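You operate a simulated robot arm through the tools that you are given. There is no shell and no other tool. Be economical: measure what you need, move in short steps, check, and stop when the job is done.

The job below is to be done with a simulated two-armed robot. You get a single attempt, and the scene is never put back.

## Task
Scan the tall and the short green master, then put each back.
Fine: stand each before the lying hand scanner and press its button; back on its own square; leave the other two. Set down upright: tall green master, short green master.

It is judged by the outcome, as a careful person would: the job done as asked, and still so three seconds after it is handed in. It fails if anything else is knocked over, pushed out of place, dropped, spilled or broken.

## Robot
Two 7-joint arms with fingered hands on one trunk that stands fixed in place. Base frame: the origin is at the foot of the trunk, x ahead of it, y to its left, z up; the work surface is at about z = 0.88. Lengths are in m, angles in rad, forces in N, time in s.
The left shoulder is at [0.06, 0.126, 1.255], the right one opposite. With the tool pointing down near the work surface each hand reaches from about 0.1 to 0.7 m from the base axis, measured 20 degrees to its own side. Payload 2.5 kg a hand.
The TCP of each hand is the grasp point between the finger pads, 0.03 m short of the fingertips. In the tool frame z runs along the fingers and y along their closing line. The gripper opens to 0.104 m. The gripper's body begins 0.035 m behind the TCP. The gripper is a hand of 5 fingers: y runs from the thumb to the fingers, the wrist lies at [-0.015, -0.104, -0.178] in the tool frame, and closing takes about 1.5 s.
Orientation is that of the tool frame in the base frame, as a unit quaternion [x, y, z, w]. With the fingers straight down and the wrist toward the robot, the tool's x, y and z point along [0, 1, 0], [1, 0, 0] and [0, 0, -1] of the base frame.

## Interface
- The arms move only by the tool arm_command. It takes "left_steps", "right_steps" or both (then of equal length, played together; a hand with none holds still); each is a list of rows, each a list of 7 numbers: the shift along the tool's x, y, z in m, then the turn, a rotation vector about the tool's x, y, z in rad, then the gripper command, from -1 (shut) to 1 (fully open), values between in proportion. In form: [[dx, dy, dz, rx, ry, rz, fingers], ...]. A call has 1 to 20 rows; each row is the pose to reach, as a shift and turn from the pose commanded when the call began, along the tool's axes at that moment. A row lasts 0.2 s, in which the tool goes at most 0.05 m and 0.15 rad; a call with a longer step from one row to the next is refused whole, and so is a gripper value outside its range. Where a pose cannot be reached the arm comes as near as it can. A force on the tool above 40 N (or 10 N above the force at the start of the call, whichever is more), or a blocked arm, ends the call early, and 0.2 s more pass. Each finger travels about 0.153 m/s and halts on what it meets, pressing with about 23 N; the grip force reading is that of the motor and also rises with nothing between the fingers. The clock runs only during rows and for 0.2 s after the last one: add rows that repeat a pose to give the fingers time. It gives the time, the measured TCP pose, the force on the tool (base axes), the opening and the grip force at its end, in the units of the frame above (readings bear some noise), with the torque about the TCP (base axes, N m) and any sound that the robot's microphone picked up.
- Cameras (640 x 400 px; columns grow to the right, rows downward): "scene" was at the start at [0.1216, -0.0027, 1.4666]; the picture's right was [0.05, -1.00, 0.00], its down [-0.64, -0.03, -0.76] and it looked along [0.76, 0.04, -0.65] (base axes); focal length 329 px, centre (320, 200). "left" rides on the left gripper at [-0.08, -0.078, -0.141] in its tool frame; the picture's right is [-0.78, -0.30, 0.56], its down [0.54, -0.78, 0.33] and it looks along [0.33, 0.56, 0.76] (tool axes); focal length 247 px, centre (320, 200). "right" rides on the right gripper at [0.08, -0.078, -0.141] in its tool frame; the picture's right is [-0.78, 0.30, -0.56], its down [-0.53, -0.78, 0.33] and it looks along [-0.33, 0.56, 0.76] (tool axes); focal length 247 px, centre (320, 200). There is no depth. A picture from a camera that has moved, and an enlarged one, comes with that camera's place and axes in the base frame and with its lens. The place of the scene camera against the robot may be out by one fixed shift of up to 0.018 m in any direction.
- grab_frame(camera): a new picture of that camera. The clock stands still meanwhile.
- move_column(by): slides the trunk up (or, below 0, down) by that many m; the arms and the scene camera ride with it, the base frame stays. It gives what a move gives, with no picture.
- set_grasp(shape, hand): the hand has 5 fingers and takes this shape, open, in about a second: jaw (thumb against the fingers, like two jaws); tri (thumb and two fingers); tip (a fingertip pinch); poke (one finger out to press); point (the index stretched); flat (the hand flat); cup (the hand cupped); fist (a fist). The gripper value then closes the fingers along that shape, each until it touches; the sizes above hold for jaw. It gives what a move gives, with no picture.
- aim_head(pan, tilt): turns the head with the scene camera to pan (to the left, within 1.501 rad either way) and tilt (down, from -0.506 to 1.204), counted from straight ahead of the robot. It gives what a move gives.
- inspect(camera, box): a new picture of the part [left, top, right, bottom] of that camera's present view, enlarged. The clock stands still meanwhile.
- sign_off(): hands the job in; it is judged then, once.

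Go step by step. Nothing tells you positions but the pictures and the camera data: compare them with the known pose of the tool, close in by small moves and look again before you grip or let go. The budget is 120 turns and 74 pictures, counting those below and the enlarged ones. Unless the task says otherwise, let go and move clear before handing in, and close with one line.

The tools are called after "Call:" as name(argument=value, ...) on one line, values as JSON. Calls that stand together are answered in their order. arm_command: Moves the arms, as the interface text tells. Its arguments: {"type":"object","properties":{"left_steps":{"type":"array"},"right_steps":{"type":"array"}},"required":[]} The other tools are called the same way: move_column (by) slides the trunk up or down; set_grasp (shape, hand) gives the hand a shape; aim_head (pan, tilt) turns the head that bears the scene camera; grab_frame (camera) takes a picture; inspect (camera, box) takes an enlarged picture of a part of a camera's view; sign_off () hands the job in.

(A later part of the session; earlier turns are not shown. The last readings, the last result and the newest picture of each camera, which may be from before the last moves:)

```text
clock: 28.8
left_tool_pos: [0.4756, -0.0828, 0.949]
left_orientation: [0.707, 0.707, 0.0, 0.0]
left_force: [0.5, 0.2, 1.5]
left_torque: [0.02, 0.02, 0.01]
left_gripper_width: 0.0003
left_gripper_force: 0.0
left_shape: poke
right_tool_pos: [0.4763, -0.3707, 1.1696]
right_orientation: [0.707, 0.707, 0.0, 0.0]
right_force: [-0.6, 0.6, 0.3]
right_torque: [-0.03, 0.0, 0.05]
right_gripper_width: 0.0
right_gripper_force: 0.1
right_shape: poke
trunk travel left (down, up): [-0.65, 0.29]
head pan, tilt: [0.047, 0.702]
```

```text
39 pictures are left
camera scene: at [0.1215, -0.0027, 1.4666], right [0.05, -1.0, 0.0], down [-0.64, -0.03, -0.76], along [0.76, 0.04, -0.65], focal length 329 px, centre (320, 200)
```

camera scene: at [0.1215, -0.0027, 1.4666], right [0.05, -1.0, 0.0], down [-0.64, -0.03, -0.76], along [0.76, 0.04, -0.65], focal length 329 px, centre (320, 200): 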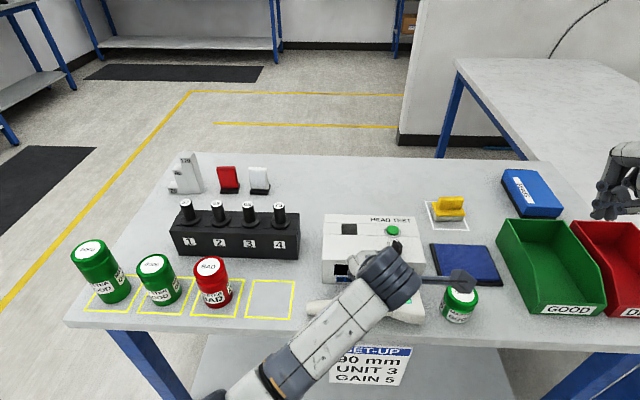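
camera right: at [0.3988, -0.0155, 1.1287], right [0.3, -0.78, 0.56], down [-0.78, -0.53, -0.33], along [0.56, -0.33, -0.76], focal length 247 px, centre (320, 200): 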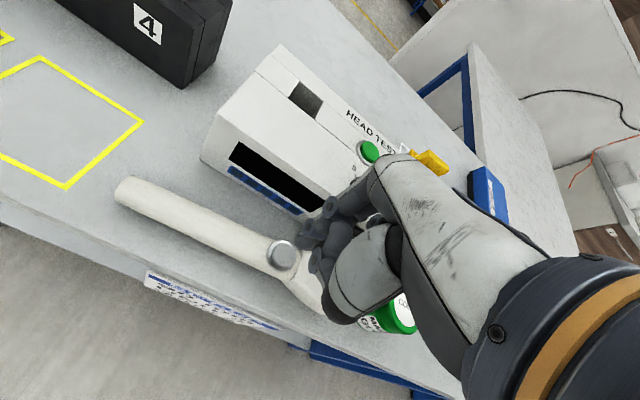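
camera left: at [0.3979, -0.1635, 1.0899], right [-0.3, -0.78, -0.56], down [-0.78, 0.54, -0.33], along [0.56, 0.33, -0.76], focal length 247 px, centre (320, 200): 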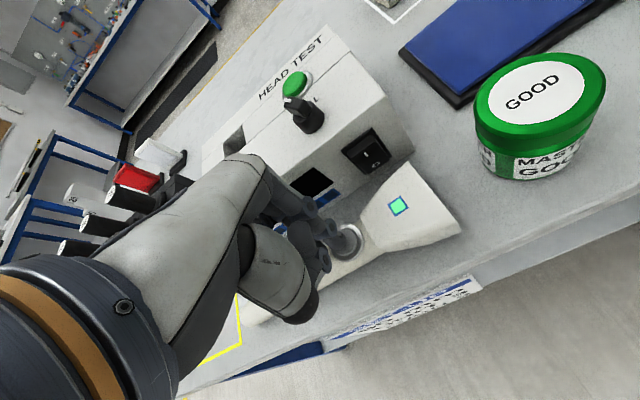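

The indicator turned green: the short master is scanned. I lift the left hand away and return it to the left.

Call:
arm_command(left_steps=[[0, 0, -0.04, 0, 0, 0, 1], [0, 0, -0.08, 0, 0, 0, 1], [0, 0, -0.12, 0, 0, 0, 1], [0, 0, -0.16, 0, 0, 0, 1], [0.02, 0, -0.2, 0, 0, 0, 1], [0.06, 0, -0.22, 0, 0, 0, 1], [0.1, -0.02, -0.245, 0, 0, 0, 1], [0.14, -0.025, -0.245, 0, 0, 0, 1], [0.18, -0.025, -0.245, 0, 0, 0, 1], [0.22, -0.025, -0.245, 0, 0, 0, 1], [0.26, -0.025, -0.245, 0, 0, 0, 1], [0.3, -0.025, -0.245, 0, 0, 0, 1], [0.34, -0.025, -0.245, 0, 0, 0, 1], [0.38, -0.025, -0.245, 0, 0, 0, 1], [0.42, -0.025, -0.245, 0, 0, 0, 1], [0.46, -0.025, -0.245, 0, 0, 0, 1], [0.5, -0.025, -0.245, 0, 0, 0, 1]])

Call:
set_grasp(hand="left", shape="jaw")

Call:
set_grasp(hand="right", shape="jaw")

Call:
arm_command(right_steps=[[0.03, 0.002, 0.0, 0, 0, 0, 0.54], [0.07, 0.004, 0.0, 0, 0, 0, 0.54], [0.11, 0.008, 0.03, 0, 0, 0, 0.54], [0.128, 0.008, 0.06, 0, 0, 0, 0.54], [0.128, 0.008, 0.1, 0, 0, 0, 0.54], [0.128, 0.008, 0.125, 0, 0, 0, 0.54], [0.128, 0.008, 0.125, 0, 0, 0, 0.54]])

Call:
grab_frame(camera="right")

```text
refused: row 7 steps farther than a row can; nothing moved
```

```text
clock: 29.7
left_tool_pos: [0.4718, -0.0841, 0.9474]
left_orientation: [0.708, 0.706, -0.003, -0.002]
left_force: [-28.1, -1.4, -2.2]
left_torque: [-0.05, -0.1, 0.29]
left_gripper_width: 0.0985
left_gripper_force: 0.1
left_shape: jaw
right_tool_pos: [0.4729, -0.3713, 1.171]
right_orientation: [0.707, 0.707, 0.001, 0.0]
right_force: [-0.9, 0.2, 0.5]
right_torque: [-0.01, -0.01, 0.01]
right_gripper_width: 0.0
right_gripper_force: 0.2
right_shape: poke
trunk travel left (down, up): [-0.65, 0.29]
head pan, tilt: [0.047, 0.702]
```

```text
clock: 30.6
left_tool_pos: [0.4715, -0.0842, 0.9476]
left_orientation: [0.708, 0.706, -0.004, -0.002]
left_force: [-28.4, -2.2, -3.7]
left_torque: [-0.04, 0.0, 0.31]
left_gripper_width: 0.0975
left_gripper_force: 0.1
left_shape: jaw
right_tool_pos: [0.4727, -0.3719, 1.1711]
right_orientation: [0.707, 0.707, 0.001, 0.001]
right_force: [0.3, -0.2, -0.6]
right_torque: [-0.01, -0.01, 0.0]
right_gripper_width: 0.1038
right_gripper_force: 0.1
right_shape: jaw
trunk travel left (down, up): [-0.65, 0.29]
head pan, tilt: [0.047, 0.702]
```

```text
refused: row 3 steps farther than a row can; nothing moved
```

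```text
38 pictures are left
camera right: at [0.395, -0.2917, 1.3112], right [0.29, -0.78, 0.56], down [-0.78, -0.53, -0.33], along [0.56, -0.33, -0.76], focal length 247 px, centre (320, 200)
```

right: 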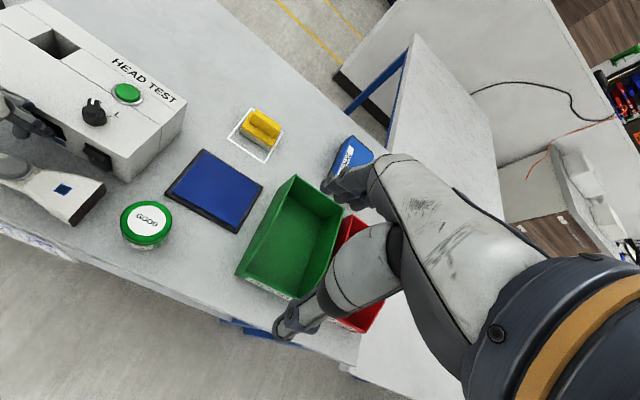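

A long row was refused, and the left hand opened in place, pressing its fingers against the test box (28 N). I ease the fingers first, then rise straight up.

Call:
arm_command(left_steps=[[0, 0, 0, 0, 0, 0, 0.7], [0, 0, 0, 0, 0, 0, 0.55], [0, 0, 0, 0, 0, 0, 0.5], [0, 0, 0, 0, 0, 0, 0.5]])

Call:
grab_frame(camera="scene")

```text
clock: 31.6
left_tool_pos: [0.4737, -0.0837, 0.9505]
left_orientation: [0.707, 0.707, 0.0, 0.002]
left_force: [-20.5, -2.4, 2.7]
left_torque: [0.02, -0.46, 0.1]
left_gripper_width: 0.0716
left_gripper_force: 0.1
left_shape: jaw
right_tool_pos: [0.4737, -0.3719, 1.1708]
right_orientation: [0.707, 0.707, 0.001, 0.001]
right_force: [-0.4, 0.5, 0.9]
right_torque: [0.01, 0.01, 0.01]
right_gripper_width: 0.1038
right_gripper_force: 0.0
right_shape: jaw
trunk travel left (down, up): [-0.65, 0.29]
head pan, tilt: [0.047, 0.702]
```

```text
37 pictures are left
camera scene: at [0.1187, -0.0029, 1.467], right [0.05, -1.0, 0.0], down [-0.64, -0.03, -0.77], along [0.76, 0.04, -0.64], focal length 329 px, centre (320, 200)
```

scene: 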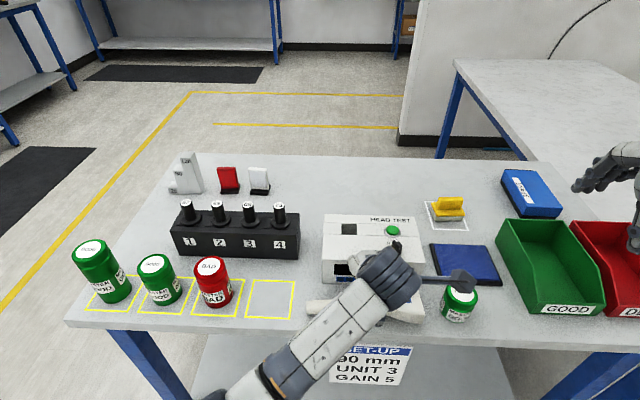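

There is still 20 N pushing back. I look with the left camera to find the contact.

Call:
grab_frame(camera="left")

Call:
inspect(camera="left", box=[240, 140, 440, 300])

```text
36 pictures are left
camera left: at [0.3959, -0.1638, 1.0914], right [-0.3, -0.78, -0.56], down [-0.78, 0.54, -0.34], along [0.56, 0.33, -0.76], focal length 247 px, centre (320, 200)
```

left: 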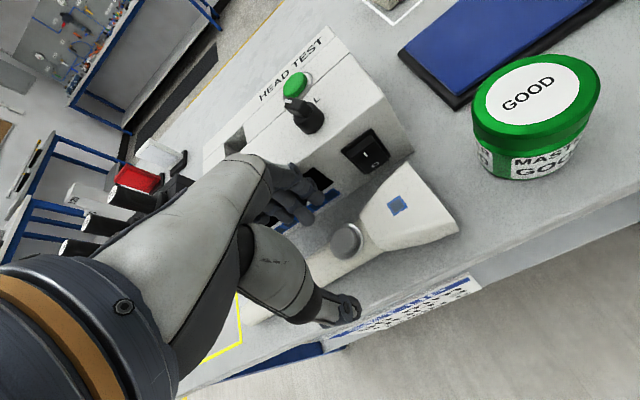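

```text
2.50 times, centred on (340, 220) of left
camera zoom: at [0.3959, -0.1638, 1.0914], right [-0.3, -0.78, -0.56], down [-0.78, 0.54, -0.34], along [0.56, 0.33, -0.76], focal length 617 px, centre (270, 150)
```

zoom: 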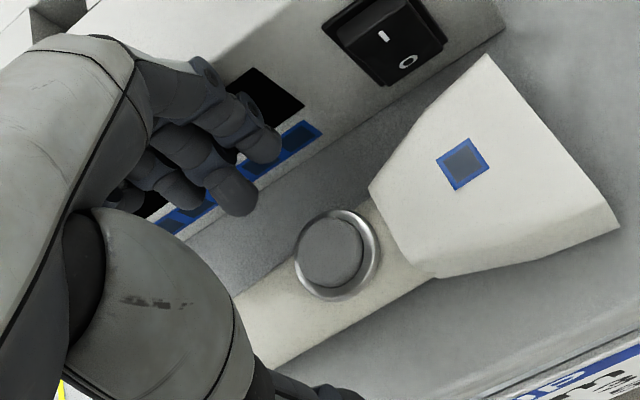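

The box and scanner look unmoved. I back the hand 1.2 cm toward the robot, then rise.

Call:
arm_command(left_steps=[[0, -0.006, 0, 0, 0, 0, 0.5], [0, -0.012, -0.002, 0, 0, 0, 0.5], [0, -0.015, -0.01, 0, 0, 0, 0.5], [0, -0.015, -0.04, 0, 0, 0, 0.5], [0, -0.015, -0.08, 0, 0, 0, 0.5], [0, -0.015, -0.12, 0, 0, 0, 0.5], [0, -0.015, -0.16, 0, 0, 0, 0.5], [0, -0.015, -0.2, 0, 0, 0, 0.5], [0, -0.015, -0.2, 0, 0, 0, 0.5]])

Call:
grab_frame(camera="left")

```text
clock: 33.6
left_tool_pos: [0.4819, -0.0703, 1.1334]
left_orientation: [0.697, 0.717, 0.012, -0.009]
left_force: [-0.2, -0.2, 0.8]
left_torque: [-0.03, 0.02, -0.01]
left_gripper_width: 0.0781
left_gripper_force: 0.1
left_shape: jaw
left hand out of reach, approached as far as the arm can: row 8, 9
right_tool_pos: [0.4742, -0.3711, 1.1711]
right_orientation: [0.706, 0.708, 0.0, -0.001]
right_force: [-0.9, 0.1, 0.0]
right_torque: [0.0, 0.01, -0.01]
right_gripper_width: 0.1039
right_gripper_force: 0.1
right_shape: jaw
trunk travel left (down, up): [-0.65, 0.29]
head pan, tilt: [0.047, 0.702]
```

```text
34 pictures are left
camera left: at [0.4052, -0.1575, 1.272], right [-0.27, -0.77, -0.58], down [-0.79, 0.52, -0.32], along [0.55, 0.37, -0.75], focal length 247 px, centre (320, 200)
```

left: 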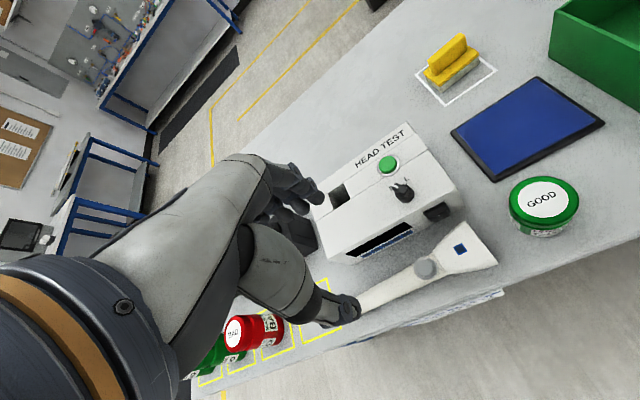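

Nothing moved on the table. Now I take the left hand back to the left side.

Call:
arm_command(left_steps=[[0.04, 0, 0, 0, 0, 0, 1], [0.08, 0, 0, 0, 0, 0, 1], [0.12, 0, -0.01, 0, 0, 0, 1], [0.16, 0, -0.02, 0, 0, 0, 1], [0.2, 0, -0.03, 0, 0, 0, 1], [0.24, 0, -0.04, 0, 0, 0, 1], [0.28, 0, -0.05, 0, 0, 0, 1], [0.32, 0, -0.05, 0, 0, 0, 1], [0.36, 0, -0.05, 0, 0, 0, 1], [0.4, 0, -0.05, 0, 0, 0, 1], [0.44, 0, -0.05, 0, 0, 0, 1], [0.48, 0, -0.05, 0, 0, 0, 1], [0.5, 0, -0.05, 0, 0, 0, 1]])

```text
clock: 36.4
left_tool_pos: [0.4745, 0.4141, 1.1886]
left_orientation: [0.708, 0.706, -0.001, 0.001]
left_force: [0.3, -0.4, -0.3]
left_torque: [-0.03, -0.03, 0.01]
left_gripper_width: 0.1036
left_gripper_force: 0.1
left_shape: jaw
left hand out of reach, approached as far as the arm can: row 1, 2, 3, 4, 5, 6, 7, 8
right_tool_pos: [0.4747, -0.371, 1.17]
right_orientation: [0.707, 0.707, 0.0, 0.0]
right_force: [0.6, -0.8, 0.4]
right_torque: [0.03, -0.01, 0.05]
right_gripper_width: 0.104
right_gripper_force: 0.0
right_shape: jaw
trunk travel left (down, up): [-0.65, 0.29]
head pan, tilt: [0.047, 0.702]
```

Left hand is clear. Now the right hand (already jaw) goes back over the short master, aligned with where it was released.

Call:
arm_command(right_steps=[[0.03, 0.002, 0, 0, 0, 0, 0.54], [0.06, 0.004, 0.01, 0, 0, 0, 0.54], [0.09, 0.006, 0.03, 0, 0, 0, 0.54], [0.11, 0.0085, 0.05, 0, 0, 0, 0.54], [0.128, 0.0085, 0.08, 0, 0, 0, 0.54], [0.128, 0.0085, 0.12, 0, 0, 0, 0.54], [0.128, 0.0085, 0.12, 0, 0, 0, 0.54]])

Call:
grab_frame(camera="right")

```text
clock: 38.0
left_tool_pos: [0.4752, 0.4133, 1.1887]
left_orientation: [0.707, 0.707, 0.0, 0.0]
left_force: [-0.6, -0.4, -0.1]
left_torque: [0.01, 0.0, -0.02]
left_gripper_width: 0.1037
left_gripper_force: 0.1
left_shape: jaw
right_tool_pos: [0.482, -0.2429, 1.0492]
right_orientation: [0.707, 0.707, 0.0, 0.0]
right_force: [0.1, -0.7, -0.9]
right_torque: [-0.02, -0.01, -0.03]
right_gripper_width: 0.0803
right_gripper_force: 0.1
right_shape: jaw
trunk travel left (down, up): [-0.65, 0.29]
head pan, tilt: [0.047, 0.702]
```

```text
33 pictures are left
camera right: at [0.4059, -0.1628, 1.1892], right [0.3, -0.78, 0.56], down [-0.78, -0.53, -0.33], along [0.56, -0.33, -0.76], focal length 247 px, centre (320, 200)
```

right: 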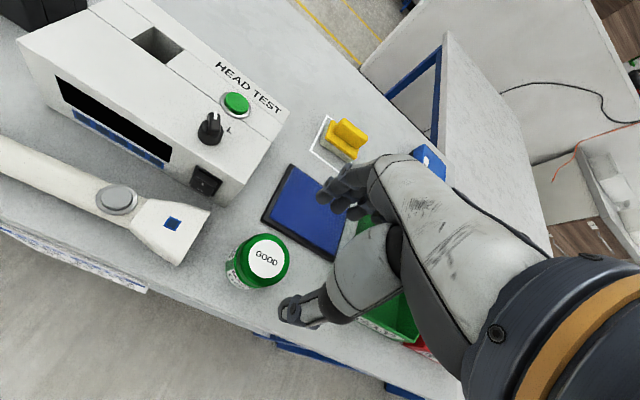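

The view matches the one just after release exactly, so nothing has shifted. I go down and grip.

Call:
arm_command(right_steps=[[0, 0.001, 0.04, 0, 0, 0, 0.54], [0, 0.001, 0.08, 0, 0, 0, 0.54], [0, 0.001, 0.11, 0, 0, 0, 0.54], [0, 0.001, 0.13, 0, 0, 0, 0.54], [0, 0.001, 0.13, 0, 0, 0, 0.2], [0, 0.001, 0.13, 0, 0, 0, -0.2], [0, 0.001, 0.13, 0, 0, 0, -0.6], [0, 0.001, 0.13, 0, 0, 0, -1], [0, 0.001, 0.13, 0, 0, 0, -1], [0, 0.001, 0.13, 0, 0, 0, -1], [0, 0.001, 0.13, 0, 0, 0, -1]])

```text
clock: 40.4
left_tool_pos: [0.4747, 0.4136, 1.1887]
left_orientation: [0.708, 0.707, 0.0, 0.0]
left_force: [0.1, 1.5, -0.6]
left_torque: [0.01, -0.01, 0.01]
left_gripper_width: 0.104
left_gripper_force: 0.1
left_shape: jaw
right_tool_pos: [0.4851, -0.2427, 0.9203]
right_orientation: [0.707, 0.707, 0.0, 0.0]
right_force: [-0.4, -0.7, -0.1]
right_torque: [-0.01, 0.0, 0.03]
right_gripper_width: 0.0482
right_gripper_force: 23.2
right_shape: jaw
trunk travel left (down, up): [-0.65, 0.29]
head pan, tilt: [0.047, 0.702]
```

Gripped. I lift and carry it back over its square.

Call:
arm_command(right_steps=[[0, 0, -0.02, 0, 0, 0, -1], [0, 0, -0.06, 0, 0, 0, -1], [0, 0, -0.1, 0, 0, 0, -1], [0, 0, -0.13, 0, 0, 0, -1], [0.04, 0, -0.13, 0, 0, 0, -1], [0.08, 0, -0.13, 0, 0, 0, -1], [0.12, 0, -0.13, 0, 0, 0, -1], [0.16, 0.002, -0.13, 0, 0, 0, -1], [0.2, 0.004, -0.13, 0, 0, 0, -1], [0.24, 0.006, -0.13, 0, 0, 0, -1], [0.28, 0.01, -0.13, 0, 0, 0, -1], [0.32, 0.01, -0.13, 0, 0, 0, -1], [0.35, 0.01, -0.13, 0, 0, 0, -1], [0.36, 0.01, -0.12, 0, 0, 0, -1], [0.36, 0.01, -0.09, 0, 0, 0, -1], [0.36, 0.01, -0.05, 0, 0, 0, -1], [0.36, 0.01, -0.02, 0, 0, 0, -1], [0.36, 0.01, -0.005, 0, 0, 0, -1], [0.36, 0.01, -0.005, 0, 0, 0, -1]])

Call:
grab_frame(camera="right")

```text
clock: 44.4
left_tool_pos: [0.4743, 0.4135, 1.1895]
left_orientation: [0.707, 0.708, 0.0, 0.0]
left_force: [1.2, 1.0, -0.7]
left_torque: [0.0, -0.01, 0.01]
left_gripper_width: 0.1037
left_gripper_force: 0.1
left_shape: jaw
right_tool_pos: [0.4951, 0.1154, 0.9239]
right_orientation: [0.707, 0.707, -0.001, -0.001]
right_force: [0.1, -0.1, -3.4]
right_torque: [0.0, 0.01, 0.01]
right_gripper_width: 0.0477
right_gripper_force: 23.4
right_shape: jaw
trunk travel left (down, up): [-0.65, 0.29]
head pan, tilt: [0.047, 0.702]
```

```text
32 pictures are left
camera right: at [0.418, 0.1963, 1.0639], right [0.3, -0.78, 0.56], down [-0.78, -0.53, -0.33], along [0.56, -0.33, -0.76], focal length 247 px, centre (320, 200)
```

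right: 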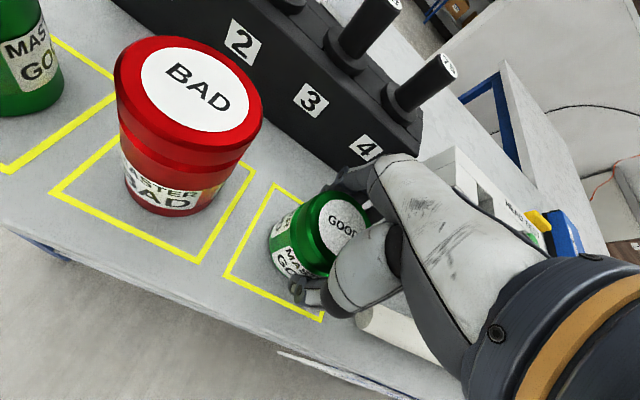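

It is over its square, matching the original view. I lower the last few mm, release and rise.

Call:
arm_command(right_steps=[[0.001, 0, 0.002, 0, 0, 0, -1], [0.001, 0, 0.0045, 0, 0, 0, -1], [0.001, 0, 0.0052, 0, 0, 0, -1], [0.001, 0, 0.0052, 0, 0, 0, -0.3], [0.001, 0, 0.0052, 0, 0, 0, 0.1], [0.001, 0, 0.0052, 0, 0, 0, 0.5], [0.001, 0, 0.0052, 0, 0, 0, 0.54], [0.001, 0, 0.0052, 0, 0, 0, 0.54], [0.001, 0, -0.02, 0, 0, 0, 0.54], [0.001, 0, -0.06, 0, 0, 0, 0.54], [0.001, 0, -0.1, 0, 0, 0, 0.54], [0.001, 0, -0.15, 0, 0, 0, 0.54], [0.001, 0, -0.15, 0, 0, 0, 0.54]])

Call:
grab_frame(camera="right")

```text
clock: 47.2
left_tool_pos: [0.475, 0.413, 1.1889]
left_orientation: [0.707, 0.707, -0.001, 0.001]
left_force: [0.4, -0.9, 0.6]
left_torque: [-0.01, 0.01, 0.0]
left_gripper_width: 0.1038
left_gripper_force: 0.1
left_shape: jaw
right_tool_pos: [0.4959, 0.1167, 1.0753]
right_orientation: [0.707, 0.707, 0.0, 0.0]
right_force: [-1.4, 0.1, -1.2]
right_torque: [-0.01, 0.02, 0.01]
right_gripper_width: 0.0797
right_gripper_force: 0.0
right_shape: jaw
trunk travel left (down, up): [-0.65, 0.29]
head pan, tilt: [0.047, 0.702]
```

```text
31 pictures are left
camera right: at [0.4189, 0.1967, 1.216], right [0.3, -0.78, 0.56], down [-0.78, -0.54, -0.33], along [0.56, -0.33, -0.76], focal length 247 px, centre (320, 200)
```

right: 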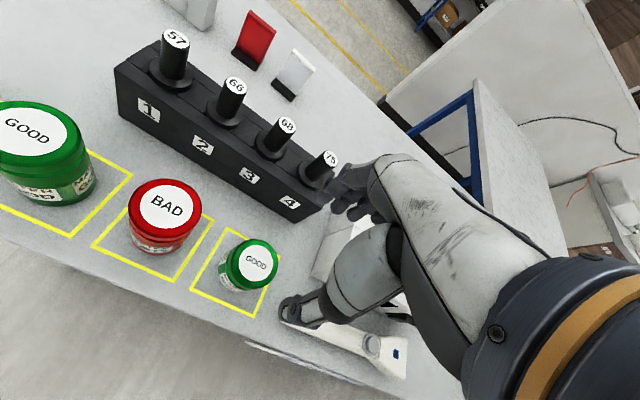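

The short master is back on its square. I clear the right hand to the right and raise the trunk 0.12 m so the left arm can reach across with the tall one.

Call:
arm_command(right_steps=[[0, 0, -0.04, 0, 0, 0, 0.54], [-0.04, 0, -0.08, 0, 0, 0, 0.54], [-0.08, 0, -0.095, 0, 0, 0, 0.54], [-0.12, 0, -0.095, 0, 0, 0, 0.54], [-0.16, 0, -0.095, 0, 0, 0, 0.54], [-0.2, 0, -0.095, 0, 0, 0, 0.54], [-0.24, 0, -0.095, 0, 0, 0, 0.54], [-0.28, 0, -0.095, 0, 0, 0, 0.54], [-0.32, 0, -0.095, 0, 0, 0, 0.54], [-0.36, 0, -0.095, 0, 0, 0, 0.54], [-0.4, -0.01, -0.095, 0, 0, 0, 0.54], [-0.44, -0.02, -0.095, 0, 0, 0, 0.54], [-0.48, -0.03, -0.095, 0, 0, 0, 0.54], [-0.52, -0.04, -0.095, 0, 0, 0, 0.54], [-0.54, -0.04, -0.095, 0, 0, 0, 0.54]])

Call:
move_column(by=0.12)

```text
refused: row 2 steps farther than a row can; nothing moved
```

```text
clock: 48.7
left_tool_pos: [0.4744, 0.414, 1.3091]
left_orientation: [0.707, 0.707, 0.0, 0.0]
left_force: [-0.2, 0.1, 0.4]
left_torque: [0.01, 0.03, -0.01]
left_gripper_width: 0.104
left_gripper_force: 0.0
left_shape: jaw
right_tool_pos: [0.4956, 0.1167, 1.1952]
right_orientation: [0.707, 0.707, 0.0, 0.0]
right_force: [-0.3, 0.9, -0.1]
right_torque: [0.0, -0.01, 0.01]
right_gripper_width: 0.0795
right_gripper_force: 0.1
right_shape: jaw
trunk travel left (down, up): [-0.77, 0.17]
head pan, tilt: [0.047, 0.702]
```

The trunk is up. I move the right hand off to the right in shorter steps.

Call:
arm_command(right_steps=[[-0.03, 0, 0, 0, 0, 0, 0.54], [-0.07, 0, 0, 0, 0, 0, 0.54], [-0.11, 0, 0, 0, 0, 0, 0.54], [-0.15, 0, 0, 0, 0, 0, 0.54], [-0.19, 0, 0, 0, 0, 0, 0.54], [-0.23, 0, 0, 0, 0, 0, 0.54], [-0.27, 0, 0, 0, 0, 0, 0.54], [-0.31, 0, 0, 0, 0, 0, 0.54], [-0.35, 0, 0, 0, 0, 0, 0.54], [-0.39, -0.01, 0, 0, 0, 0, 0.54], [-0.43, -0.02, 0, 0, 0, 0, 0.54], [-0.47, -0.03, 0, 0, 0, 0, 0.54], [-0.51, -0.04, 0, 0, 0, 0, 0.54], [-0.54, -0.05, 0, 0, 0, 0, 0.54], [-0.56, -0.06, 0, 0, 0, 0, 0.54], [-0.56, -0.06, 0, 0, 0, 0, 0.54]])

```text
clock: 52.1
left_tool_pos: [0.4749, 0.4138, 1.3098]
left_orientation: [0.707, 0.707, 0.0, 0.0]
left_force: [-0.1, -0.2, 0.6]
left_torque: [-0.03, 0.0, 0.02]
left_gripper_width: 0.1037
left_gripper_force: 0.0
left_shape: jaw
right_tool_pos: [0.4421, -0.4334, 1.1943]
right_orientation: [0.707, 0.707, 0.0, 0.0]
right_force: [-0.5, -0.3, -0.2]
right_torque: [0.03, 0.05, 0.04]
right_gripper_width: 0.0797
right_gripper_force: 0.0
right_shape: jaw
right hand out of reach, approached as far as the arm can: row 15, 16
trunk travel left (down, up): [-0.77, 0.17]
head pan, tilt: [0.047, 0.702]
```

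I tuck the right hand back a bit for more room for the left hand.

Call:
arm_command(right_steps=[[0, -0.02, 0, 0, 0, 0, 0.54], [0, -0.05, 0, 0, 0, 0, 0.54], [0, -0.08, 0, 0, 0, 0, 0.54], [0, -0.11, 0, 0, 0, 0, 0.54], [-0.02, -0.14, 0, 0, 0, 0, 0.54], [-0.04, -0.16, 0, 0, 0, 0, 0.54]])

```text
clock: 53.5
left_tool_pos: [0.4735, 0.4139, 1.3092]
left_orientation: [0.707, 0.707, 0.0, 0.0]
left_force: [-1.0, 0.0, -0.3]
left_torque: [0.01, 0.01, 0.01]
left_gripper_width: 0.1038
left_gripper_force: 0.0
left_shape: jaw
right_tool_pos: [0.3355, -0.4213, 1.1957]
right_orientation: [0.709, 0.706, -0.001, 0.001]
right_force: [0.4, 0.1, -0.1]
right_torque: [0.0, 0.01, 0.0]
right_gripper_width: 0.08
right_gripper_force: 0.0
right_shape: jaw
right hand out of reach, approached as far as the arm can: row 3, 4, 5, 6
trunk travel left (down, up): [-0.77, 0.17]
head pan, tilt: [0.047, 0.702]
```

Now I test the left arm's reach to the spot in front of the scanner, turned 0.6 rad and still high and empty.

Call:
arm_command(left_steps=[[-0.03, 0, 0.02, 0, 0, 0, 1], [-0.07, 0, 0.03, 0, 0, 0.05, 1], [-0.11, 0, 0.04, 0, 0, 0.1, 1], [-0.15, 0, 0.05, 0, 0, 0.15, 1], [-0.19, 0, 0.06, 0, 0, 0.2, 1], [-0.23, 0, 0.07, 0, 0, 0.25, 1], [-0.27, 0, 0.08, 0, 0, 0.3, 1], [-0.31, 0, 0.09, 0, 0, 0.35, 1], [-0.35, 0, 0.1, 0, 0, 0.4, 1], [-0.39, 0.0, 0.11, 0, 0, 0.45, 1], [-0.43, 0.0, 0.12, 0, 0, 0.5, 1], [-0.47, 0.0, 0.13, 0, 0, 0.55, 1], [-0.51, 0.003, 0.14, 0, 0, 0.6, 1], [-0.55, 0.005, 0.15, 0, 0, 0.6, 1], [-0.59, 0.008, 0.16, 0, 0, 0.6, 1], [-0.63, 0.01, 0.16, 0, 0, 0.6, 1], [-0.657, 0.01, 0.16, 0, 0, 0.6, 1], [-0.657, 0.01, 0.16, 0, 0, 0.6, 1]])

Call:
grab_frame(camera="scene")

Call:
grab_frame(camera="left")

```text
clock: 56.0
left_tool_pos: [0.4953, 0.0333, 1.1826]
left_orientation: [0.838, 0.543, 0.042, -0.037]
left_force: [-0.1, -1.1, 0.0]
left_torque: [-0.01, 0.01, -0.01]
left_gripper_width: 0.1039
left_gripper_force: 0.1
left_shape: jaw
left hand out of reach, approached as far as the arm can: row 5, 6, 7, 8
right_tool_pos: [0.3362, -0.4214, 1.1966]
right_orientation: [0.708, 0.706, -0.001, 0.001]
right_force: [-0.6, -0.9, -0.3]
right_torque: [-0.01, 0.03, 0.01]
right_gripper_width: 0.08
right_gripper_force: 0.0
right_shape: jaw
trunk travel left (down, up): [-0.77, 0.17]
head pan, tilt: [0.047, 0.702]
stopped in row 12 (left hand): the arm was blocked; the commanded pose is now the measured one
```

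```text
30 pictures are left
camera scene: at [0.1218, -0.0025, 1.5866], right [0.05, -1.0, 0.0], down [-0.64, -0.03, -0.76], along [0.76, 0.04, -0.65], focal length 329 px, centre (320, 200)
```

scene: 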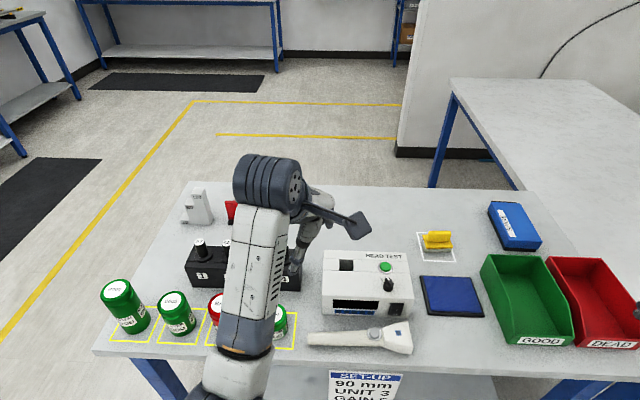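

```text
29 pictures are left
camera left: at [0.3885, -0.0223, 1.3159], right [-0.57, -0.52, -0.63], down [-0.48, 0.84, -0.26], along [0.67, 0.16, -0.73], focal length 247 px, centre (320, 200)
```

left: 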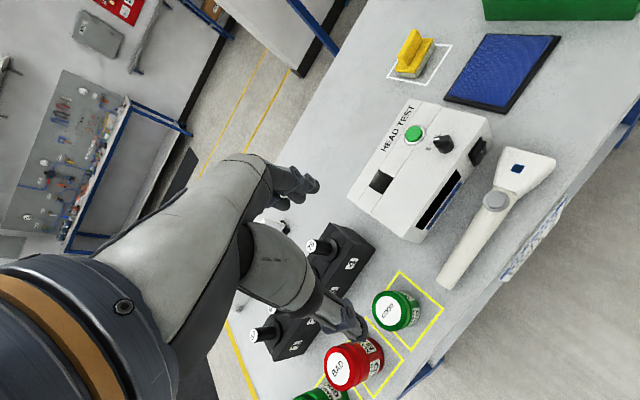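

The 0.6 rad turn made the arm jam. I undo the turn, back off a little, and will test the reach with the hand unturned and lower.

Call:
arm_command(left_steps=[[0.014, -0.006, 0.002, 0.002, -0.03, -0.11, 1], [0.027, -0.012, 0.003, 0.004, -0.06, -0.22, 1], [0.04, -0.018, 0.005, 0.006, -0.09, -0.33, 1], [0.054, -0.0245, 0.0065, 0.007, -0.113, -0.421, 1], [0.054, -0.0245, 0.0065, 0.007, -0.113, -0.421, 1]])

```text
clock: 57.2
left_tool_pos: [0.4947, 0.0908, 1.1824]
left_orientation: [0.708, 0.706, -0.005, 0.003]
left_force: [0.0, -0.2, 0.8]
left_torque: [-0.01, -0.01, -0.04]
left_gripper_width: 0.1039
left_gripper_force: 0.1
left_shape: jaw
right_tool_pos: [0.3354, -0.421, 1.1966]
right_orientation: [0.708, 0.707, -0.001, 0.0]
right_force: [-0.5, 0.9, -0.8]
right_torque: [-0.02, 0.02, -0.04]
right_gripper_width: 0.0798
right_gripper_force: 0.1
right_shape: jaw
trunk travel left (down, up): [-0.77, 0.17]
head pan, tilt: [0.047, 0.702]
```

The hand is straight again. Now I test the reach at z ≈ 1.12, unturned.

Call:
arm_command(left_steps=[[0, 0, 0.03, 0, 0, 0, 1], [0, 0, 0.06, 0, 0, 0, 1], [-0.04, 0, 0.06, 0, 0, 0, 1], [-0.08, 0, 0.06, 0, 0, 0, 1], [-0.12, 0, 0.06, 0, 0, 0, 1], [-0.16, 0, 0.06, 0, 0, 0, 1], [-0.2, 0, 0.06, 0, 0, 0, 1], [-0.23, -0.002, 0.06, 0, 0, 0, 1], [-0.26, -0.004, 0.06, 0, 0, 0, 1], [-0.29, -0.006, 0.06, 0, 0, 0, 1], [-0.31, -0.008, 0.06, 0, 0, 0, 1], [-0.333, -0.01, 0.06, 0, 0, 0, 1], [-0.333, -0.01, 0.06, 0, 0, 0, 1]])

Call:
grab_frame(camera="scene")

```text
clock: 58.4
left_tool_pos: [0.5179, 0.0651, 1.1147]
left_orientation: [0.673, 0.735, 0.065, -0.04]
left_force: [0.7, 0.4, 1.4]
left_torque: [0.05, 0.01, 0.01]
left_gripper_width: 0.1036
left_gripper_force: 0.0
left_shape: jaw
right_tool_pos: [0.3358, -0.4216, 1.1957]
right_orientation: [0.708, 0.706, -0.001, 0.001]
right_force: [0.4, 0.3, -0.1]
right_torque: [0.02, 0.0, 0.01]
right_gripper_width: 0.08
right_gripper_force: 0.1
right_shape: jaw
trunk travel left (down, up): [-0.77, 0.17]
head pan, tilt: [0.047, 0.702]
stopped in row 5 (left hand): the arm was blocked; the commanded pose is now the measured one
```

```text
28 pictures are left
camera scene: at [0.1217, -0.0027, 1.5866], right [0.05, -1.0, 0.0], down [-0.64, -0.03, -0.76], along [0.76, 0.04, -0.65], focal length 329 px, centre (320, 200)
```

scene: 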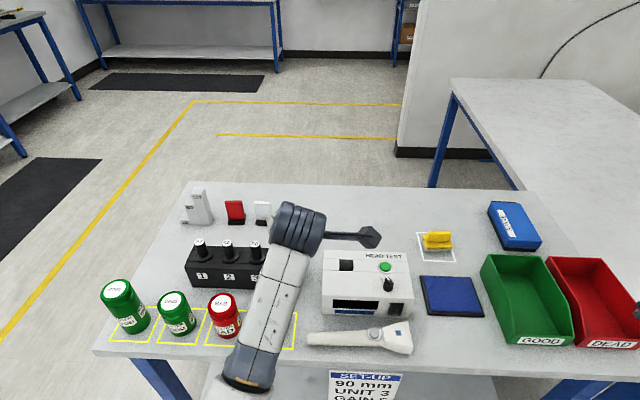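

The arm is in a poor elbow posture. I'll bring it back to its left-side start with the hand straightened and reset the trunk height, which worked for crossing before.

Call:
arm_command(left_steps=[[0.02, -0.001, -0.004, 0.012, -0.05, 0.03, 1], [0.05, -0.003, -0.011, 0.024, -0.1, 0.06, 1], [0.09, -0.005, -0.02, 0.035, -0.149, 0.088, 1], [0.13, -0.0075, -0.0285, 0.035, -0.149, 0.088, 1], [0.17, -0.01, -0.037, 0.035, -0.149, 0.088, 1], [0.21, -0.012, -0.046, 0.035, -0.149, 0.088, 1], [0.25, -0.014, -0.055, 0.035, -0.149, 0.088, 1], [0.29, -0.0165, -0.0635, 0.035, -0.149, 0.088, 1], [0.33, -0.019, -0.072, 0.035, -0.149, 0.088, 1], [0.374, -0.0215, -0.082, 0.035, -0.149, 0.088, 1], [0.374, -0.0215, -0.082, 0.035, -0.149, 0.088, 1]])

Call:
grab_frame(camera="left")

```text
clock: 60.8
left_tool_pos: [0.4605, 0.418, 1.2468]
left_orientation: [0.708, 0.706, -0.002, 0.001]
left_force: [-0.2, -0.2, -0.4]
left_torque: [0.0, 0.01, -0.03]
left_gripper_width: 0.1038
left_gripper_force: 0.0
left_shape: jaw
right_tool_pos: [0.3353, -0.4216, 1.195]
right_orientation: [0.707, 0.707, -0.001, 0.001]
right_force: [0.4, -0.7, 0.5]
right_torque: [0.0, -0.03, -0.01]
right_gripper_width: 0.0802
right_gripper_force: 0.0
right_shape: jaw
trunk travel left (down, up): [-0.77, 0.17]
head pan, tilt: [0.047, 0.702]
```

```text
27 pictures are left
camera left: at [0.3828, 0.3376, 1.3889], right [-0.3, -0.78, -0.55], down [-0.78, 0.54, -0.33], along [0.56, 0.33, -0.76], focal length 247 px, centre (320, 200)
```

left: 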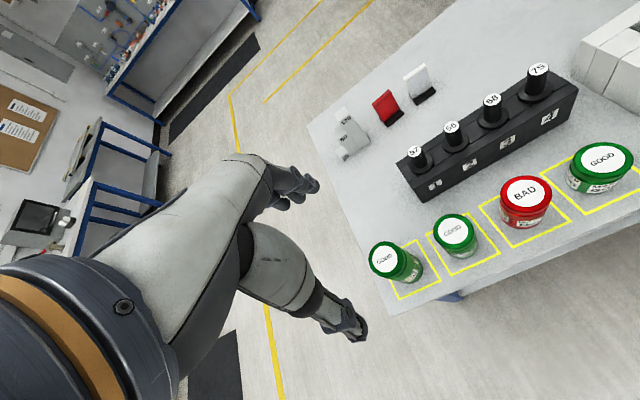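

I lower the trunk back to its first height and retry the crossing unturned.

Call:
move_column(by=-0.12)

Call:
arm_command(left_steps=[[-0.03, 0.005, -0.02, 0, 0, 0, 1], [-0.07, 0.01, -0.04, 0, 0, 0, 1], [-0.11, 0.015, -0.06, 0, 0, 0, 1], [-0.15, 0.02, -0.06, 0, 0, 0, 1], [-0.19, 0.024, -0.06, 0, 0, 0, 1], [-0.23, 0.024, -0.06, 0, 0, 0, 1], [-0.27, 0.024, -0.06, 0, 0, 0, 1], [-0.31, 0.024, -0.05, 0, 0, 0, 1], [-0.35, 0.024, -0.03, 0, 0, 0, 1], [-0.39, 0.024, -0.01, 0, 0, 0, 1], [-0.43, 0.024, 0.01, 0, 0, 0, 1], [-0.46, 0.024, 0.03, 0, 0, 0, 1], [-0.5, 0.024, 0.04, 0, 0, 0, 1], [-0.53, 0.024, 0.04, 0, 0, 0, 1], [-0.56, 0.024, 0.04, 0, 0, 0, 1], [-0.59, 0.024, 0.04, 0, 0, 0, 1], [-0.62, 0.024, 0.04, 0, 0, 0, 1], [-0.65, 0.024, 0.04, 0, 0, 0, 1], [-0.66, 0.024, 0.04, 0, 0, 0, 1]])

Call:
grab_frame(camera="scene")

```text
clock: 62.3
left_tool_pos: [0.4601, 0.417, 1.1258]
left_orientation: [0.709, 0.706, -0.003, 0.002]
left_force: [-0.4, 0.4, 0.8]
left_torque: [0.05, -0.02, 0.04]
left_gripper_width: 0.1038
left_gripper_force: 0.1
left_shape: jaw
right_tool_pos: [0.3362, -0.4215, 1.0766]
right_orientation: [0.709, 0.706, 0.0, 0.001]
right_force: [-0.4, -0.1, -0.1]
right_torque: [0.02, -0.04, 0.0]
right_gripper_width: 0.0803
right_gripper_force: 0.0
right_shape: jaw
trunk travel left (down, up): [-0.65, 0.29]
head pan, tilt: [0.047, 0.702]
```

```text
clock: 66.3
left_tool_pos: [0.4835, -0.2024, 1.0899]
left_orientation: [0.708, 0.706, -0.003, 0.002]
left_force: [0.0, 0.1, 1.1]
left_torque: [0.0, 0.01, 0.02]
left_gripper_width: 0.1041
left_gripper_force: 0.0
left_shape: jaw
left hand out of reach, approached as far as the arm can: row 18, 19
right_tool_pos: [0.3359, -0.4221, 1.0753]
right_orientation: [0.708, 0.707, -0.001, 0.001]
right_force: [-0.3, -0.1, 0.1]
right_torque: [-0.03, -0.01, -0.01]
right_gripper_width: 0.0798
right_gripper_force: 0.0
right_shape: jaw
trunk travel left (down, up): [-0.65, 0.29]
head pan, tilt: [0.047, 0.702]
```

```text
26 pictures are left
camera scene: at [0.1215, -0.0027, 1.4666], right [0.05, -1.0, 0.0], down [-0.64, -0.03, -0.76], along [0.76, 0.04, -0.65], focal length 329 px, centre (320, 200)
```

scene: 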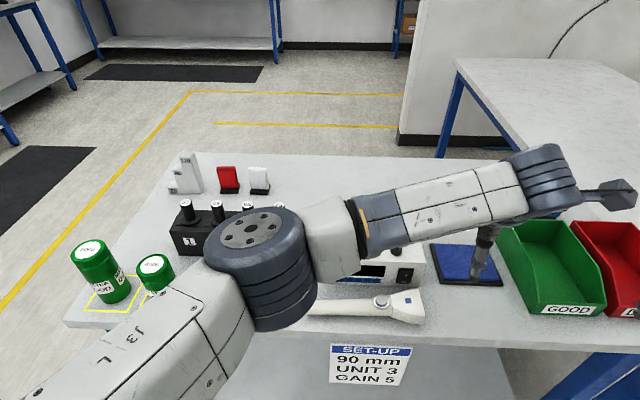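

It reaches y ≈ −0.20 with this posture. Here I try a moderate turn of the hand to gain the last few cm.

Call:
arm_command(left_steps=[[0, 0, 0.01, 0, 0, 0.1, 1], [0, 0, 0.02, 0, 0, 0.2, 1], [0, 0, 0.03, 0, 0, 0.3, 1], [0, 0, 0.03, 0, 0, 0.4, 1], [0, 0, 0.03, 0, 0, 0.4, 1]])

```text
clock: 67.5
left_tool_pos: [0.4835, -0.2025, 1.0581]
left_orientation: [0.835, 0.551, -0.002, 0.002]
left_force: [0.4, 0.3, -0.9]
left_torque: [0.0, 0.02, -0.01]
left_gripper_width: 0.1042
left_gripper_force: 0.2
left_shape: jaw
right_tool_pos: [0.3365, -0.4219, 1.0767]
right_orientation: [0.708, 0.707, -0.001, 0.001]
right_force: [-0.7, -0.3, 0.6]
right_torque: [0.01, 0.02, 0.03]
right_gripper_width: 0.0802
right_gripper_force: 0.1
right_shape: jaw
trunk travel left (down, up): [-0.65, 0.29]
head pan, tilt: [0.047, 0.702]
```

With a 0.4 rad turn it is within reach. I extend another 4.5 cm to the right.

Call:
arm_command(left_steps=[[-0.014, 0.006, 0, 0, 0, 0, 1], [-0.028, 0.012, 0, 0, 0, 0, 1], [-0.0414, 0.0175, 0, 0, 0, 0, 1], [-0.0414, 0.0175, 0.02, 0, 0, 0, 1], [-0.0414, 0.0175, 0.04, 0, 0, 0, 1], [-0.0414, 0.0175, 0.06, 0, 0, 0, 1], [-0.0414, 0.0175, 0.07, 0, 0, 0, 1]])

Call:
grab_frame(camera="scene")

Call:
grab_frame(camera="left")

```text
clock: 69.1
left_tool_pos: [0.4881, -0.233, 1.0065]
left_orientation: [0.835, 0.551, -0.002, 0.002]
left_force: [-0.5, 0.8, 0.6]
left_torque: [0.01, -0.01, 0.02]
left_gripper_width: 0.1039
left_gripper_force: 0.0
left_shape: jaw
left hand out of reach, approached as far as the arm can: row 3, 4, 5, 6, 7
right_tool_pos: [0.3357, -0.4208, 1.0764]
right_orientation: [0.708, 0.706, -0.001, 0.001]
right_force: [0.3, -0.3, -0.1]
right_torque: [0.01, 0.01, 0.01]
right_gripper_width: 0.0802
right_gripper_force: 0.0
right_shape: jaw
trunk travel left (down, up): [-0.65, 0.29]
head pan, tilt: [0.047, 0.702]
```

```text
25 pictures are left
camera scene: at [0.1215, -0.0027, 1.4666], right [0.05, -1.0, 0.0], down [-0.64, -0.03, -0.76], along [0.76, 0.04, -0.65], focal length 329 px, centre (320, 200)
```

scene: 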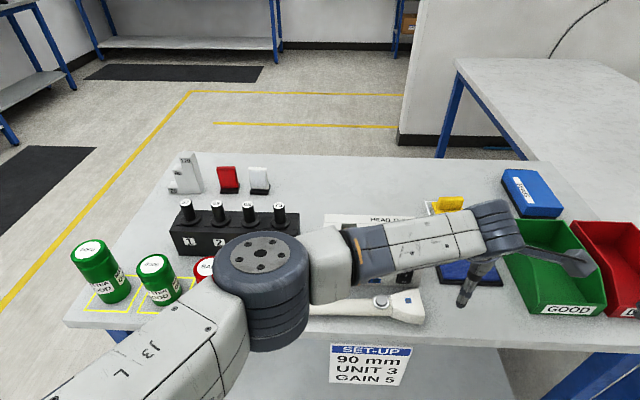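

```text
24 pictures are left
camera left: at [0.3857, -0.276, 1.1498], right [-0.58, -0.6, -0.55], down [-0.51, 0.79, -0.34], along [0.64, 0.08, -0.76], focal length 247 px, centre (320, 200)
```

left: 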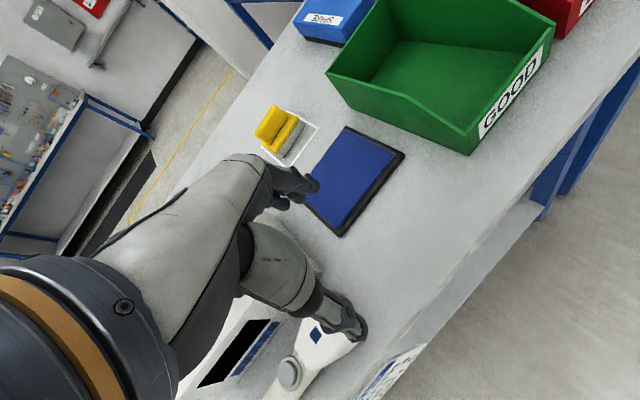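

The left hand reaches (0.488, −0.233), which is enough for a ~3 cm gap to the scanner. Now I retrace to the left to fetch the tall master.

Call:
arm_command(left_steps=[[0, 0, -0.03, 0, 0, 0, 1], [0.01, -0.005, -0.06, 0, 0, -0.1, 1], [0.025, -0.012, -0.0835, 0, 0, -0.2, 1], [0.04, -0.02, -0.0835, 0, 0, -0.3, 1], [0.0563, -0.0285, -0.0835, 0, 0, -0.405, 1], [0.0563, -0.0285, -0.0835, 0, 0, -0.405, 1]])

Call:
arm_command(left_steps=[[0.04, 0, 0, 0, 0, 0, 1], [0.08, 0, -0.01, 0, 0, 0, 1], [0.12, 0, -0.03, 0, 0, 0, 1], [0.16, 0, -0.05, 0, 0, 0, 1], [0.2, 0, -0.07, 0, 0, 0, 1], [0.24, 0, -0.09, 0, 0, 0, 1], [0.28, 0, -0.1, 0, 0, 0, 1], [0.32, 0, -0.1, 0, 0, 0, 1], [0.36, 0, -0.1, 0, 0, 0, 1], [0.4, 0, -0.1, 0, 0, 0, 1], [0.44, 0, -0.1, 0, 0, 0, 1], [0.48, 0, -0.1, 0, 0, 0, 1], [0.52, 0, -0.1, 0, 0, 0, 1], [0.56, 0, -0.1, 0, 0, 0, 1], [0.6, 0.004, -0.1, 0, 0, 0, 1], [0.607, 0.008, -0.08, 0, 0, 0, 1], [0.607, 0.008, -0.06, 0, 0, 0, 1], [0.607, 0.008, -0.06, 0, 0, 0, 1]])

Call:
grab_frame(camera="left")

Call:
grab_frame(camera="scene")

```text
clock: 70.5
left_tool_pos: [0.4855, -0.1703, 1.0913]
left_orientation: [0.706, 0.708, -0.003, 0.001]
left_force: [0.1, 0.7, -0.5]
left_torque: [0.01, -0.01, 0.01]
left_gripper_width: 0.104
left_gripper_force: 0.1
left_shape: jaw
right_tool_pos: [0.3349, -0.4213, 1.075]
right_orientation: [0.708, 0.707, 0.0, 0.001]
right_force: [0.6, -0.3, 0.4]
right_torque: [0.01, 0.02, 0.01]
right_gripper_width: 0.0799
right_gripper_force: 0.1
right_shape: jaw
trunk travel left (down, up): [-0.65, 0.29]
head pan, tilt: [0.047, 0.702]
```

```text
clock: 74.3
left_tool_pos: [0.4918, 0.4385, 1.1473]
left_orientation: [0.706, 0.708, -0.003, 0.001]
left_force: [0.0, 0.1, 0.2]
left_torque: [-0.01, 0.0, -0.01]
left_gripper_width: 0.1039
left_gripper_force: 0.1
left_shape: jaw
right_tool_pos: [0.3364, -0.4208, 1.0763]
right_orientation: [0.708, 0.707, 0.0, 0.001]
right_force: [0.4, -0.2, 0.7]
right_torque: [0.01, 0.0, 0.03]
right_gripper_width: 0.0801
right_gripper_force: 0.1
right_shape: jaw
trunk travel left (down, up): [-0.65, 0.29]
head pan, tilt: [0.047, 0.702]
```

```text
23 pictures are left
camera left: at [0.4133, 0.3582, 1.2901], right [-0.3, -0.78, -0.55], down [-0.78, 0.53, -0.33], along [0.55, 0.33, -0.76], focal length 247 px, centre (320, 200)
```

left: 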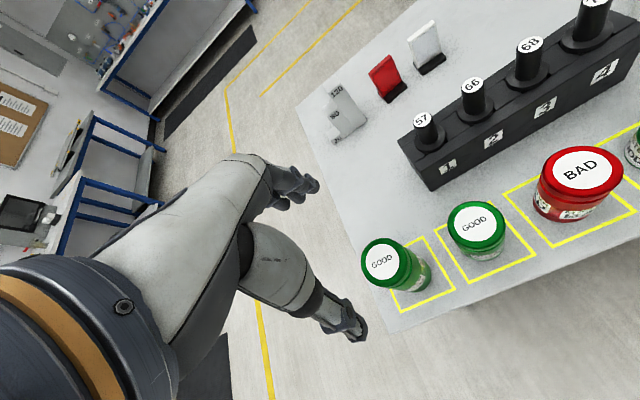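

```text
22 pictures are left
camera scene: at [0.1216, -0.0027, 1.4666], right [0.05, -1.0, 0.0], down [-0.64, -0.03, -0.76], along [0.76, 0.04, -0.65], focal length 329 px, centre (320, 200)
```

scene: 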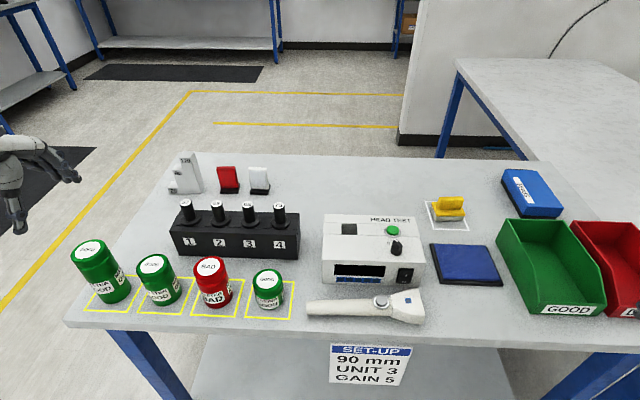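

The tall master's lid is centred at about (0.490, 0.430, 1.016). I shift 8 mm right and go down to just around its lid.

Call:
arm_command(left_steps=[[-0.008, -0.001, 0.03, 0, 0, 0, 1], [-0.008, -0.001, 0.06, 0, 0, 0, 1], [-0.008, -0.001, 0.09, 0, 0, 0, 1], [-0.008, -0.001, 0.115, 0, 0, 0, 1], [-0.008, -0.001, 0.125, 0, 0, 0, 1], [-0.008, -0.001, 0.125, 0, 0, 0, 1]])

Call:
grab_frame(camera="left")

Call:
inspect(camera="scene", box=[20, 200, 180, 320])

```text
clock: 75.7
left_tool_pos: [0.4915, 0.4291, 1.0212]
left_orientation: [0.706, 0.708, -0.004, 0.002]
left_force: [0.0, -0.1, 0.1]
left_torque: [-0.01, -0.02, -0.03]
left_gripper_width: 0.1039
left_gripper_force: 0.1
left_shape: jaw
right_tool_pos: [0.3353, -0.4206, 1.0759]
right_orientation: [0.707, 0.707, 0.0, 0.0]
right_force: [0.5, -0.5, -0.8]
right_torque: [0.0, 0.01, -0.03]
right_gripper_width: 0.08
right_gripper_force: 0.0
right_shape: jaw
trunk travel left (down, up): [-0.65, 0.29]
head pan, tilt: [0.047, 0.702]
```

```text
21 pictures are left
camera left: at [0.4128, 0.3493, 1.1647], right [-0.3, -0.78, -0.55], down [-0.78, 0.53, -0.33], along [0.55, 0.33, -0.76], focal length 247 px, centre (320, 200)
```

left: 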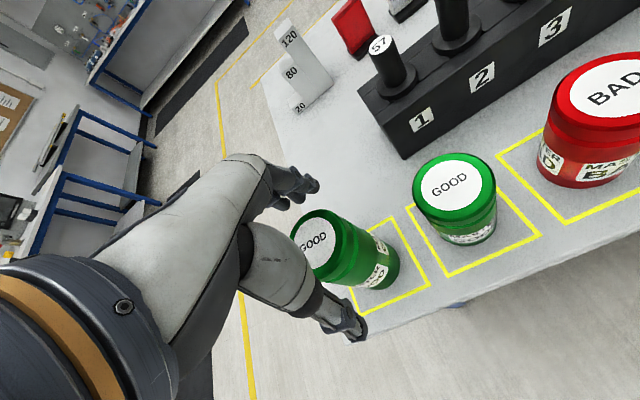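

```text
3.33 times, centred on (100, 260) of scene
camera zoom: at [0.1216, -0.0027, 1.4666], right [0.05, -1.0, 0.0], down [-0.64, -0.03, -0.76], along [0.76, 0.04, -0.65], focal length 1098 px, centre (1053, 0)
```

zoom: 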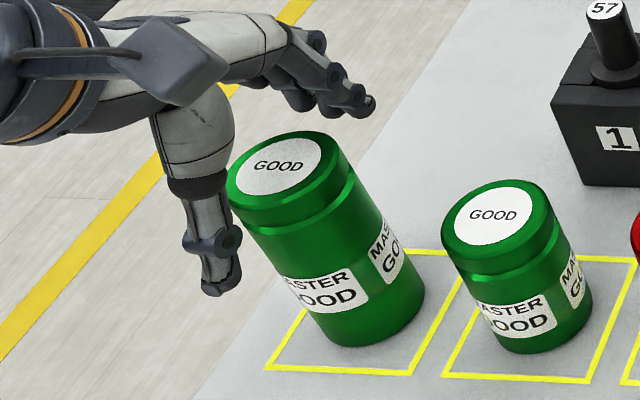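

The hand surrounds the lid well. I go down another 3 cm with a 2 mm correction and close.

Call:
arm_command(left_steps=[[-0.002, 0, 0.01, 0, 0, 0, 1], [-0.002, 0, 0.02, 0, 0, 0, 1], [-0.002, 0, 0.028, 0, 0, 0, 1], [-0.002, 0, 0.032, 0, 0, 0, 1], [-0.002, 0, 0.032, 0, 0, 0, 0.6], [-0.002, 0, 0.032, 0, 0, 0, 0.2], [-0.002, 0, 0.032, 0, 0, 0, -0.2], [-0.002, 0, 0.032, 0, 0, 0, -0.6], [-0.002, 0, 0.032, 0, 0, 0, -1], [-0.002, 0, 0.032, 0, 0, 0, -1], [-0.002, 0, 0.032, 0, 0, 0, -1], [-0.002, 0, 0.032, 0, 0, 0, -1]])

Call:
grab_frame(camera="left")

```text
clock: 78.3
left_tool_pos: [0.4901, 0.4283, 0.9909]
left_orientation: [0.706, 0.708, -0.003, 0.001]
left_force: [-0.2, -0.9, 0.6]
left_torque: [-0.04, 0.05, 0.0]
left_gripper_width: 0.0476
left_gripper_force: 22.9
left_shape: jaw
right_tool_pos: [0.3364, -0.4211, 1.0764]
right_orientation: [0.708, 0.706, -0.001, 0.0]
right_force: [-0.1, 0.4, -0.1]
right_torque: [0.01, 0.0, 0.01]
right_gripper_width: 0.0801
right_gripper_force: 0.1
right_shape: jaw
trunk travel left (down, up): [-0.65, 0.29]
head pan, tilt: [0.047, 0.702]
```

```text
19 pictures are left
camera left: at [0.4127, 0.3477, 1.1331], right [-0.3, -0.78, -0.55], down [-0.78, 0.53, -0.33], along [0.55, 0.33, -0.76], focal length 247 px, centre (320, 200)
```

left: 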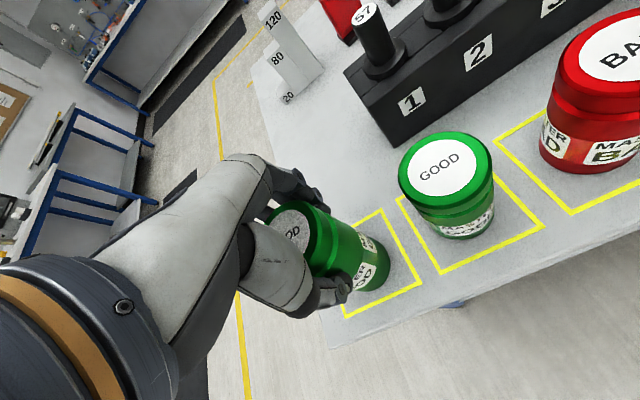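

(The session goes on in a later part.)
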